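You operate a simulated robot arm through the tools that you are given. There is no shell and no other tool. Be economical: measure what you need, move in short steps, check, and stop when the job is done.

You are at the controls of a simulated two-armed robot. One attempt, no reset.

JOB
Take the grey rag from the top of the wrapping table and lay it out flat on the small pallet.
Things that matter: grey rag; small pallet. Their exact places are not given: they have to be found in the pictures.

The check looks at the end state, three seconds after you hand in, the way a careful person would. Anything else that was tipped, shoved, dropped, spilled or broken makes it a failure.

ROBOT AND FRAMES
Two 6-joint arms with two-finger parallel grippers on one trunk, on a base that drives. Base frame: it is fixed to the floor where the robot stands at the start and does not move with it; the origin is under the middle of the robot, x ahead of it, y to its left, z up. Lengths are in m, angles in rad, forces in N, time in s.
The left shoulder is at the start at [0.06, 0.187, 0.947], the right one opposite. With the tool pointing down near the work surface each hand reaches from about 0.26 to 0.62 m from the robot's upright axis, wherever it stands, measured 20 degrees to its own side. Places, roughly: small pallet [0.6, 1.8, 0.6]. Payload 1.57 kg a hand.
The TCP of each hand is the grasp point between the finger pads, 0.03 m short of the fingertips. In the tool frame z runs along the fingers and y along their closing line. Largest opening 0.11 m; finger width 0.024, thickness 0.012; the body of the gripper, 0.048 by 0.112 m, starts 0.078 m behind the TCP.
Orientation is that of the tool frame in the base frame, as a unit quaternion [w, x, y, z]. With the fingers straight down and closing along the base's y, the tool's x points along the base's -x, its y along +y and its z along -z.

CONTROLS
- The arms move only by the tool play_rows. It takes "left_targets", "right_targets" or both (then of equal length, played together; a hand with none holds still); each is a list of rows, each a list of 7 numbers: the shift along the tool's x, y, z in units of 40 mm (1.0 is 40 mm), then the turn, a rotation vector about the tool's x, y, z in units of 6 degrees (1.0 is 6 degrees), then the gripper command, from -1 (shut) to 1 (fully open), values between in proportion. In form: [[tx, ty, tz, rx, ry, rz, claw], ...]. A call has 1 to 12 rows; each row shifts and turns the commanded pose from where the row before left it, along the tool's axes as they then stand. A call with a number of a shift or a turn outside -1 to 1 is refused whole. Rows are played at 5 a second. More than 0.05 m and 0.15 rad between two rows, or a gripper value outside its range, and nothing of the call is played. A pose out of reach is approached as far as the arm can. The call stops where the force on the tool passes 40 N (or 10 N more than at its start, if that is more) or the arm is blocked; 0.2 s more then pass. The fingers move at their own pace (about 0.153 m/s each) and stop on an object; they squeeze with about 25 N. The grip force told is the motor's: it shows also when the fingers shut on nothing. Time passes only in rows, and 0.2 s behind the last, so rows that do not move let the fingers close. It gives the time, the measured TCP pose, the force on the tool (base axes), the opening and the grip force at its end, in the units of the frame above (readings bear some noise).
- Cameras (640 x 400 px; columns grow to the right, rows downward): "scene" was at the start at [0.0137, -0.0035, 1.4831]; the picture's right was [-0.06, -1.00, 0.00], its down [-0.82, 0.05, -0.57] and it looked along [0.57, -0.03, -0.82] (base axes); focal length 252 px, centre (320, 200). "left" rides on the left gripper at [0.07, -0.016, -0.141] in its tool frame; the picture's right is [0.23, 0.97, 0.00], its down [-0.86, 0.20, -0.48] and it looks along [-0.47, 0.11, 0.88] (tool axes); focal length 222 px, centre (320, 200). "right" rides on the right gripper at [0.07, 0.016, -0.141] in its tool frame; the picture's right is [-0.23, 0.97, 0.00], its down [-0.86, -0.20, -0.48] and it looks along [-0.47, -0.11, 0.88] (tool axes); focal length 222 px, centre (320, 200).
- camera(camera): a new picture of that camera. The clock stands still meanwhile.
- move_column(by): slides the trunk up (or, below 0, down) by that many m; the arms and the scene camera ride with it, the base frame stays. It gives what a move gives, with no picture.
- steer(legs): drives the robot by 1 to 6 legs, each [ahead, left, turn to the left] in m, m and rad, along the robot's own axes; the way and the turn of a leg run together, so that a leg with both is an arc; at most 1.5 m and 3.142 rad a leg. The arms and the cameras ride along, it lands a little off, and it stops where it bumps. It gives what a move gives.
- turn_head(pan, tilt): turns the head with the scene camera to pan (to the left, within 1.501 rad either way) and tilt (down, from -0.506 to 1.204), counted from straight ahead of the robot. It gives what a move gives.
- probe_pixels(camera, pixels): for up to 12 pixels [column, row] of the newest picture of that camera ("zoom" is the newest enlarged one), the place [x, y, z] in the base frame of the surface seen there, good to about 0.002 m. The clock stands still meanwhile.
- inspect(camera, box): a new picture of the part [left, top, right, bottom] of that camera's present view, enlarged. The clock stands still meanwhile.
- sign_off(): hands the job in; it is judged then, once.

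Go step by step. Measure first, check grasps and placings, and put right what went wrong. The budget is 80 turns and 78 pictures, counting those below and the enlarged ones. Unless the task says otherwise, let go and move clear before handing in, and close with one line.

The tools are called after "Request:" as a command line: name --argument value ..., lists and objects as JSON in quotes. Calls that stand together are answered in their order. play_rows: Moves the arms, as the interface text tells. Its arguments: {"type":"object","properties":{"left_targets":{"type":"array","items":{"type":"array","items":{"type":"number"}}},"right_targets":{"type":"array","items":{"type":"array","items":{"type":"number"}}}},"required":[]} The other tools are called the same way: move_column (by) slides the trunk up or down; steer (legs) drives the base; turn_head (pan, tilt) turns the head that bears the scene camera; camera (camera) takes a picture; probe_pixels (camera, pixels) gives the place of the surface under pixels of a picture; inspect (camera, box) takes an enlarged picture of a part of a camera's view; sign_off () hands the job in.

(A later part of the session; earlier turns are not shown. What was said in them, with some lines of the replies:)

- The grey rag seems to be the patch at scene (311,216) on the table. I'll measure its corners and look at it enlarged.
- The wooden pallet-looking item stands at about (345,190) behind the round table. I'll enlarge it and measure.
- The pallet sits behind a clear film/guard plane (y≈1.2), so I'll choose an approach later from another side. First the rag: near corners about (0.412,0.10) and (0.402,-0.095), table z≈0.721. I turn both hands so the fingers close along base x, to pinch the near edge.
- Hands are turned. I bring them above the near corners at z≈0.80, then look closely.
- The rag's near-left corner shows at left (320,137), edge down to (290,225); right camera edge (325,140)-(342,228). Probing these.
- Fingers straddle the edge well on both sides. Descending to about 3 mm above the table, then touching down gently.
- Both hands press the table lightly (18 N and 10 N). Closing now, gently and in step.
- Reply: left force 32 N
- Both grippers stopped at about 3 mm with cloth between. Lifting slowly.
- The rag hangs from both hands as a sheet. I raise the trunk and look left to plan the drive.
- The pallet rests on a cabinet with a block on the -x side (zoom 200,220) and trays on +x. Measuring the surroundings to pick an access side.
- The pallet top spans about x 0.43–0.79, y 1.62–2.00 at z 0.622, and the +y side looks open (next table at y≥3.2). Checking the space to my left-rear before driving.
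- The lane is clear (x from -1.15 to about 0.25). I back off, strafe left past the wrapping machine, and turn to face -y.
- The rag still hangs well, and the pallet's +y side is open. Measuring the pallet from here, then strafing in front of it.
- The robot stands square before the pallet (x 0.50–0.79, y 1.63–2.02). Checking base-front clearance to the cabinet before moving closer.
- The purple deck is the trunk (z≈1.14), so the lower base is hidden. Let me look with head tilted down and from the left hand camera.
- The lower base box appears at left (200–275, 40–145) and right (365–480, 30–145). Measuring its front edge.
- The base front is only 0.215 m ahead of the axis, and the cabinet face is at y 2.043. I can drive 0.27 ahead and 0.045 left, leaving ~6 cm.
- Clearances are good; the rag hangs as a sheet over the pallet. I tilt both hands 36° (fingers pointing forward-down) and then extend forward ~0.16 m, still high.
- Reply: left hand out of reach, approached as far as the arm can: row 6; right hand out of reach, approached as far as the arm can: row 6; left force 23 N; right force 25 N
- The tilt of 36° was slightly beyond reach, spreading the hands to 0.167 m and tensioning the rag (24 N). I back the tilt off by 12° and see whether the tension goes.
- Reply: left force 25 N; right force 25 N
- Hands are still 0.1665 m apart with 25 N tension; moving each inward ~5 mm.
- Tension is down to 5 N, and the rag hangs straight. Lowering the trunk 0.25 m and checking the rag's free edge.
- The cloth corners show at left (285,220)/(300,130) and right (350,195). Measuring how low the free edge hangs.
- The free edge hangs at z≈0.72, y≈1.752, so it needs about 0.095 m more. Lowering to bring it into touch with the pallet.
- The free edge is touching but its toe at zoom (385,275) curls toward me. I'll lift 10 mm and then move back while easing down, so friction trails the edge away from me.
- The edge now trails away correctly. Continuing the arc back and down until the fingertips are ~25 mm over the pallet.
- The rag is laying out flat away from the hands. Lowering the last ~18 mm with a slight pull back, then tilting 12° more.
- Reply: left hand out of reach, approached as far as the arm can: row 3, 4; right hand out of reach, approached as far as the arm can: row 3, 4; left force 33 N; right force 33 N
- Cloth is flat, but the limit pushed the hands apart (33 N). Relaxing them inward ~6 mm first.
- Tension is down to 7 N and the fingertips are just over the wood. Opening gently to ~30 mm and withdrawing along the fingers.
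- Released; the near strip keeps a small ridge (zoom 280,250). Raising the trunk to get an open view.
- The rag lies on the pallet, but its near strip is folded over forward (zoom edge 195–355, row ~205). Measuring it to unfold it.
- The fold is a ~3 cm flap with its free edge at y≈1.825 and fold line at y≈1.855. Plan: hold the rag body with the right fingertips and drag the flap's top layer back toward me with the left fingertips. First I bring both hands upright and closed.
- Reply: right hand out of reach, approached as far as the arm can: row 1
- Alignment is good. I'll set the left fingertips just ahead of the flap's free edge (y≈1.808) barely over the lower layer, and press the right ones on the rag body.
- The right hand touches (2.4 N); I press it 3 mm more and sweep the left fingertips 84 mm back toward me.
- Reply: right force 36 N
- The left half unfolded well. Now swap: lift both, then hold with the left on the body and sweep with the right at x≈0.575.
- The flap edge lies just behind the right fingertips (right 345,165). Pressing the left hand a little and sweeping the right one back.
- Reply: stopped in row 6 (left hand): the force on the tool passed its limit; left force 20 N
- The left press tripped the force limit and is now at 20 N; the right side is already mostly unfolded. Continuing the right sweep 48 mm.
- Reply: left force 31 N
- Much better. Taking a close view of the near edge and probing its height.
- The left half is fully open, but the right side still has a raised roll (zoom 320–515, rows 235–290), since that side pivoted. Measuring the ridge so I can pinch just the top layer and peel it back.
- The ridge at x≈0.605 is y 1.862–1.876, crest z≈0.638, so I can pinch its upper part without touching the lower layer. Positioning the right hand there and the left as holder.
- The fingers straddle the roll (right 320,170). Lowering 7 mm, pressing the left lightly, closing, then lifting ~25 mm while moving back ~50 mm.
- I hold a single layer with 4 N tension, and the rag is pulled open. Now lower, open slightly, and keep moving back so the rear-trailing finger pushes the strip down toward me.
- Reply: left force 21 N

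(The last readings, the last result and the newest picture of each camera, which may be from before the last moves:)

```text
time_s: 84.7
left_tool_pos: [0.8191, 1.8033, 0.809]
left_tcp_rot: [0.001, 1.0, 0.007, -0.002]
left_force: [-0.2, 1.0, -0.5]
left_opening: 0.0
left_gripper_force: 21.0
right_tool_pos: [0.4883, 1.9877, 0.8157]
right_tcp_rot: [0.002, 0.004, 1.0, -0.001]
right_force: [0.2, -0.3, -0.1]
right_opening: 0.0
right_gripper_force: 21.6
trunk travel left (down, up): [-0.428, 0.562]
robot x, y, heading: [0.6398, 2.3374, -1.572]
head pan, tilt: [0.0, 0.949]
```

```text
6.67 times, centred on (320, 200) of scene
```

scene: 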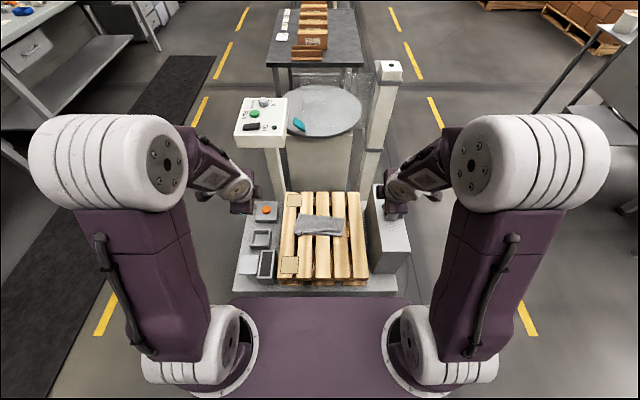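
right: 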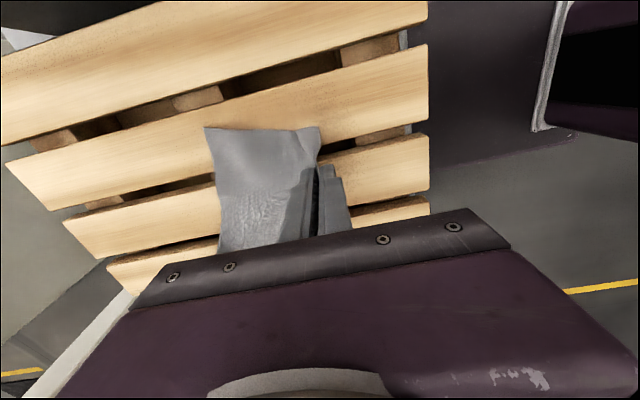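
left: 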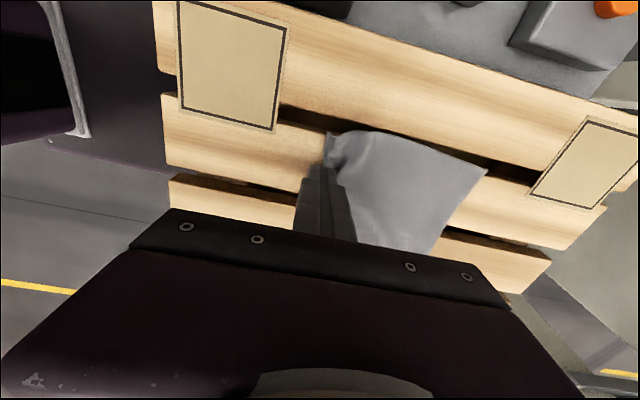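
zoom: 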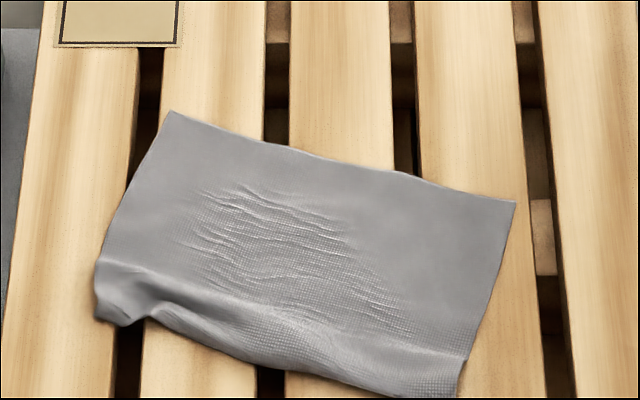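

The fold is gone and the rag is spread out. Checking remaining bumps and extents.

Request:
inspect --camera "scene" --box '[280, 184, 360, 234]'

Request:
probe_pixels --camera "zoom" --pixels '[[143, 27], [542, 133], [60, 262], [482, 355], [70, 215], [110, 225], [150, 250], [130, 262], [250, 300], [330, 290], [470, 325], [400, 340]]'

```text
8.00 times, centred on (320, 209) of scene
```

zoom: 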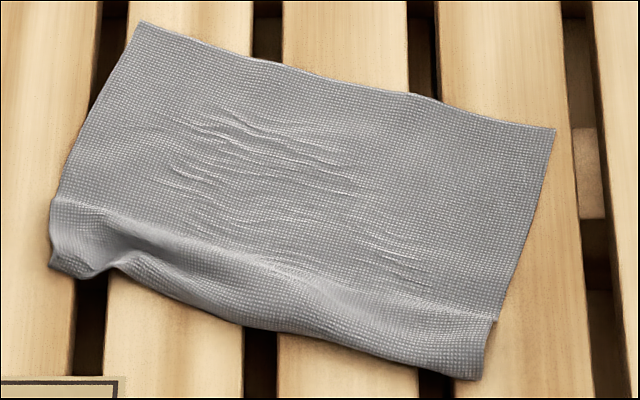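

```text
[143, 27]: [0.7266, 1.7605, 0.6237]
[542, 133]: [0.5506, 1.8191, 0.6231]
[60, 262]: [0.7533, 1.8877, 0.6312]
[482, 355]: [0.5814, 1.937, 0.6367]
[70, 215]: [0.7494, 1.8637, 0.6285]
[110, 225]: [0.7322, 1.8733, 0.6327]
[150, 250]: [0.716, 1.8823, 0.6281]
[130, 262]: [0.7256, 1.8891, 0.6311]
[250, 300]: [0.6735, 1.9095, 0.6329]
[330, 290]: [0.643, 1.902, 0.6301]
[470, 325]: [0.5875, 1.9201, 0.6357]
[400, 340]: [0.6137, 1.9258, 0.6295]
```

Only a 5–12 mm waviness remains along the near strip. One smoothing pass: left holds at (0.695,1.80), right presses lightly and wipes back at x≈0.583.

Request:
play_rows --left_targets '[[-0.775, 0.02, 0, 0, 0, 0, -1], [-0.775, 0.02, 0, 0, 0, 0, -1], [-0.775, 0.02, 0, 0, 0, 0, -1], [-0.775, 0.02, 0, 0, 0, 0, -1], [0, 0, 0.97, 0, 0, 0, -1], [0, 0, 0.97, 0, 0, 0, -1], [0, 0, 0.97, 0, 0, 0, -1], [0, 0, 0.97, 0, 0, 0, -1], [0, 0, 0.06, 0, 0, 0, -1], [0, 0, 0.06, 0, 0, 0, -1]]' --right_targets '[[-0.59, -0.58, 0, 0, 0, 0, -1], [-0.59, -0.58, 0, 0, 0, 0, -1], [-0.59, -0.58, 0, 0, 0, 0, -1], [-0.59, -0.58, 0, 0, 0, 0, -1], [0, 0, 0.98, 0, 0, 0, -1], [0, 0, 0.98, 0, 0, 0, -1], [0, 0, 0.98, 0, 0, 0, -1], [0, 0, 0.98, 0, 0, 0, -1], [0, 0, 0.05, 0, 0, 0, -1], [0, 0, 0.03, 0, 0, 0, -1]]'

Request:
play_rows --right_targets '[[0, 0.25, 0, 0, 0, 0, -1], [0, 0.25, 0, 0, 0, 0, -1], [0, 0.25, 0, 0, 0, 0, -1], [0, 0.25, 0, 0, 0, 0, -1], [0, 0.25, 0, 0, 0, 0, -1], [0, 0.25, 0, 0, 0, 0, -1], [0, 0, 0, 0, 0, 0, -1]]'

```text
time_s: 86.9
left_tool_pos: [0.6949, 1.7962, 0.651]
left_tcp_rot: [0.003, 1.0, 0.009, -0.003]
left_force: [1.4, 1.1, 13.0]
left_opening: 0.0
left_gripper_force: 21.4
right_tool_pos: [0.5801, 1.896, 0.6569]
right_tcp_rot: [0.001, 0.006, 1.0, -0.001]
right_force: [0.3, -0.6, 0.4]
right_opening: 0.0
right_gripper_force: 20.8
trunk travel left (down, up): [-0.428, 0.562]
robot x, y, heading: [0.6466, 2.3367, -1.571]
head pan, tilt: [0.0, 0.949]
```

```text
time_s: 88.5
left_tool_pos: [0.6942, 1.7972, 0.6513]
left_tcp_rot: [0.004, 1.0, 0.008, -0.002]
left_force: [1.8, -4.0, 23.6]
left_opening: 0.0001
left_gripper_force: 20.6
right_tool_pos: [0.5821, 1.956, 0.6586]
right_tcp_rot: [0.002, 0.006, 1.0, -0.001]
right_force: [0.0, -0.3, -0.5]
right_opening: 0.0001
right_gripper_force: 21.9
trunk travel left (down, up): [-0.428, 0.562]
robot x, y, heading: [0.6446, 2.3378, -1.567]
head pan, tilt: [0.0, 0.949]
```

Now the left side: right holds at (0.58,1.86), left wipes back at x≈0.71 from y 1.86.

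Request:
play_rows --left_targets '[[0, 0, -1, 0, 0, 0, -1], [0.4, -0.5, 0, 0, 0, 0, -1], [0, -0.5, 0, 0, 0, 0, -1], [0, -0.55, 0, 0, 0, 0, -1], [0, 0, 0, 0, 0, 0, -1], [0, 0, 0.88, 0, 0, 0, -1], [0, 0, 0, 0, 0, 0, -1]]' --right_targets '[[0, 0, -1, 0, 0, 0, -1], [0, -0.8, 0, 0, 0, 0, -1], [0, -0.8, 0, 0, 0, 0, -1], [0, -0.8, 0, 0, 0, 0, -1], [0, 0, 0.9, 0, 0, 0, -1], [0, 0, 0.25, 0, 0, 0, -1], [0, 0, 0.06, 0, 0, 0, -1]]'

Request:
play_rows --left_targets '[[0, -0.25, 0, 0, 0, 0, -1], [0, -0.25, 0, 0, 0, 0, -1], [0, -0.25, 0, 0, 0, 0, -1], [0, -0.25, 0, 0, 0, 0, -1], [0, -0.25, 0, 0, 0, 0, -1], [0, -0.25, 0, 0, 0, 0, -1], [0, -0.25, 0, 0, 0, 0, -1], [0, 0, 0, 0, 0, 0, -1]]'

Request:
play_rows --left_targets '[[0, 0, -0.5, 0, 0, 0, -1], [0, 0, -1, 0, 0, 0, -1], [0, 0, -1, 0, 0, 0, -1], [0, 0, -1, 0, 0, 0, -1], [1, 0, -0.5, 0, 0, 0, -1], [1, 0, 0, 0, 0, 0, -1], [1, 0, 0, 0, 0, 0, -1]]' --right_targets '[[0, 0, -0.5, 0, 0, 0, -1], [0, 0, -1, 0, 0, 0, -1], [0, 0, -1, 0, 0, 0, -1], [0, 0, -1, 0, 0, 0, -1], [0.7, 0, -0.5, 0, 0, 0, -1], [0.7, 0, 0, 0, 0, 0, -1], [0.7, 0, 0, 0, 0, 0, -1]]'

Request:
inspect --camera "scene" --box '[280, 184, 360, 234]'

```text
time_s: 90.1
left_tool_pos: [0.7102, 1.861, 0.6552]
left_tcp_rot: [0.002, 1.0, 0.007, -0.002]
left_force: [0.5, 0.5, -0.5]
left_opening: 0.0002
left_gripper_force: 21.1
right_tool_pos: [0.5807, 1.8585, 0.6511]
right_tcp_rot: [0.001, 0.005, 1.0, -0.003]
right_force: [-2.5, -1.0, 18.2]
right_opening: 0.0
right_gripper_force: 21.5
trunk travel left (down, up): [-0.428, 0.562]
robot x, y, heading: [0.6398, 2.338, -1.571]
head pan, tilt: [0.0, 0.949]
```

```text
time_s: 91.9
left_tool_pos: [0.7084, 1.9311, 0.6553]
left_tcp_rot: [0.003, 1.0, 0.008, -0.002]
left_force: [0.5, 0.2, 0.1]
left_opening: 0.0
left_gripper_force: 21.9
right_tool_pos: [0.581, 1.8591, 0.6504]
right_tcp_rot: [0.0, 0.005, 1.0, -0.002]
right_force: [-1.1, -6.6, 34.2]
right_opening: 0.0
right_gripper_force: 21.5
trunk travel left (down, up): [-0.428, 0.562]
robot x, y, heading: [0.643, 2.3403, -1.573]
head pan, tilt: [0.0, 0.949]
```

```text
time_s: 93.5
left_tool_pos: [0.829, 1.932, 0.8141]
left_tcp_rot: [0.002, 1.0, 0.008, -0.002]
left_force: [1.1, 0.3, 0.5]
left_opening: 0.0
left_gripper_force: 21.2
right_tool_pos: [0.4964, 1.8585, 0.8084]
right_tcp_rot: [0.0, 0.005, 1.0, 0.0]
right_force: [-1.1, -0.3, -0.2]
right_opening: 0.0
right_gripper_force: 21.6
trunk travel left (down, up): [-0.428, 0.562]
robot x, y, heading: [0.6437, 2.3395, -1.569]
head pan, tilt: [0.0, 0.949]
```

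```text
8.00 times, centred on (320, 209) of scene
```

zoom: 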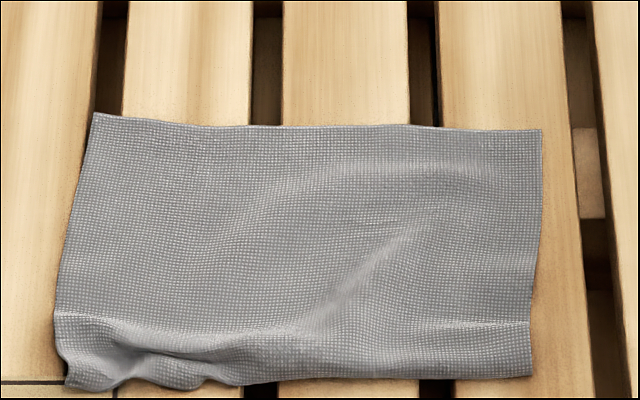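

The rag now lies square and almost flat; only a small ruffle at (110–220, 340–385) remains. Measuring.

Request:
probe_pixels --camera "zoom" --pixels '[[97, 118], [538, 134], [528, 370], [70, 385], [100, 350], [150, 365], [200, 370], [130, 340], [200, 345], [300, 370], [400, 230], [460, 330]]'

```text
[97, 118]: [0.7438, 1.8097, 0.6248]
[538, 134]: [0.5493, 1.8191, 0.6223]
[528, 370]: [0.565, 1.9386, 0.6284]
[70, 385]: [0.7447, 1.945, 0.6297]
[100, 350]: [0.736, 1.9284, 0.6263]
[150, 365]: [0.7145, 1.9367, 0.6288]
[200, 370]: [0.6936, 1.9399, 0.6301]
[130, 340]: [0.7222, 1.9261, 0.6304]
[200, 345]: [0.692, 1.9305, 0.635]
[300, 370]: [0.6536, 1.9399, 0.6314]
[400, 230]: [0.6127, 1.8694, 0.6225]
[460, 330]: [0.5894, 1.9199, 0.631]
```

Footprint is 0.195 × 0.13 m, with ripples ≤ 13 mm. A final vertical press (no drag) on the two ripples near the near edge, then clear off.

Request:
play_rows --left_targets '[[-0.8, 0, 0, 0, 0, 0, -1], [-0.8, 0, 0, 0, 0, 0, -1], [-0.8, 0, 0, 0, 0, 0, -1], [-0.8, 0, 0, 0, 0, 0, -1], [0, 0, 0.9, 0, 0, 0, -1], [0, 0, 0.9, 0, 0, 0, -1], [0, 0, 0.9, 0, 0, 0, -1], [0, 0, 0.9, 0, 0, 0, -1], [0, 0, 0.42, 0, 0, 0, -1], [0, 0, 0.05, 0, 0, 0, -1], [0, 0, 0, 0, 0, 0, -1]]' --right_targets '[[-0.55, 0.44, 0, 0, 0, 0, -1], [-0.55, 0.44, 0, 0, 0, 0, -1], [-0.55, 0.44, 0, 0, 0, 0, -1], [-0.55, 0.44, 0, 0, 0, 0, -1], [0, 0, 0.9, 0, 0, 0, -1], [0, 0, 0.9, 0, 0, 0, -1], [0, 0, 0.9, 0, 0, 0, -1], [0, 0, 0.9, 0, 0, 0, -1], [0, 0, 0.28, 0, 0, 0, -1], [0, 0, 0.05, 0, 0, 0, -1], [0, 0, 0, 0, 0, 0, -1]]'

Request:
play_rows --left_targets '[[0, 0, -0.5, 0, 0, 0, -1], [0, 0, -1, 0, 0, 0, -1], [0, 0, -1, 0, 0, 0, -1], [0, 0, -1, 0, 0, 0, -1], [1, 0, -0.5, 0, 0, 0, -1], [1, 0, 0, 0, 0, 0, -1], [1, 0, 0, 0, 0, 0, -1]]' --right_targets '[[0, 0, -0.5, 0, 0, 0, -1], [0, 0, -1, 0, 0, 0, -1], [0, 0, -1, 0, 0, 0, -1], [0, 0, -1, 0, 0, 0, -1], [0.7, 0, -0.5, 0, 0, 0, -1], [0.7, 0, 0, 0, 0, 0, -1], [0.7, 0, 0, 0, 0, 0, -1]]'

Request:
move_column --by 0.2

Request:
camera --camera "scene"

Request:
inspect --camera "scene" --box '[270, 200, 390, 275]'

```text
time_s: 95.9
left_tool_pos: [0.7001, 1.93, 0.6525]
left_tcp_rot: [0.002, 1.0, 0.008, -0.001]
left_force: [1.1, -0.8, 7.3]
left_opening: 0.0
left_gripper_force: 20.5
right_tool_pos: [0.5852, 1.9298, 0.6522]
right_tcp_rot: [0.001, 0.005, 1.0, -0.002]
right_force: [-2.2, -0.4, 10.4]
right_opening: 0.0
right_gripper_force: 20.8
trunk travel left (down, up): [-0.428, 0.562]
robot x, y, heading: [0.6443, 2.3398, -1.568]
head pan, tilt: [0.0, 0.949]
```

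```text
time_s: 97.5
left_tool_pos: [0.8221, 1.9329, 0.8105]
left_tcp_rot: [0.002, 1.0, 0.008, -0.001]
left_force: [1.2, 0.0, 1.2]
left_opening: 0.0
left_gripper_force: 21.3
right_tool_pos: [0.5008, 1.93, 0.8107]
right_tcp_rot: [0.001, 0.005, 1.0, 0.0]
right_force: [0.6, -0.3, 0.4]
right_opening: 0.0002
right_gripper_force: 20.9
trunk travel left (down, up): [-0.428, 0.562]
robot x, y, heading: [0.6444, 2.3418, -1.566]
head pan, tilt: [0.0, 0.949]
```

```text
time_s: 99.7
left_tool_pos: [0.8211, 1.9322, 1.009]
left_tcp_rot: [0.001, 1.0, 0.008, -0.002]
left_force: [0.7, 0.3, -0.1]
left_opening: 0.0
left_gripper_force: 21.7
right_tool_pos: [0.5015, 1.9309, 1.0109]
right_tcp_rot: [0.001, 0.005, 1.0, 0.0]
right_force: [0.7, 0.4, 0.4]
right_opening: 0.0001
right_gripper_force: 21.5
trunk travel left (down, up): [-0.628, 0.362]
robot x, y, heading: [0.6441, 2.338, -1.57]
head pan, tilt: [0.0, 0.949]
```

```text
8 pictures are left
```

scene: 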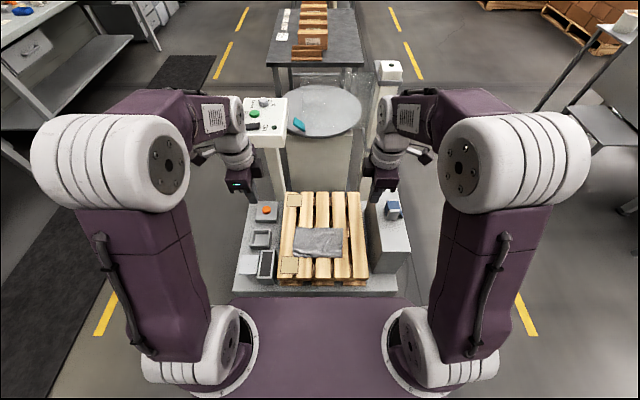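

```text
5.33 times, centred on (330, 238) of scene
```

zoom: 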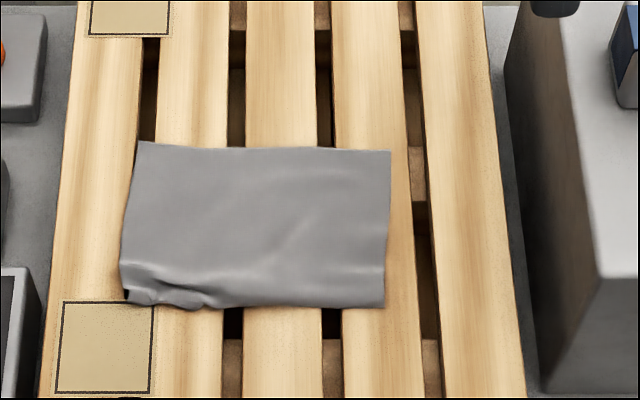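

The rag lies flat, square and unfolded on the slats, wholly inside the pallet. The block, trays and panel look undisturbed, and both hands are clear and empty, so I'm handing in.

Request:
sign_off

```text
The job is handed in.
```

The grey rag is off the wrapping table and lies spread out on the small pallet. A few low ripples, about 1 cm high, were left along its near edge. I saw nothing else tipped, shoved or dropped, and both hands had let go and moved clear before I handed in.
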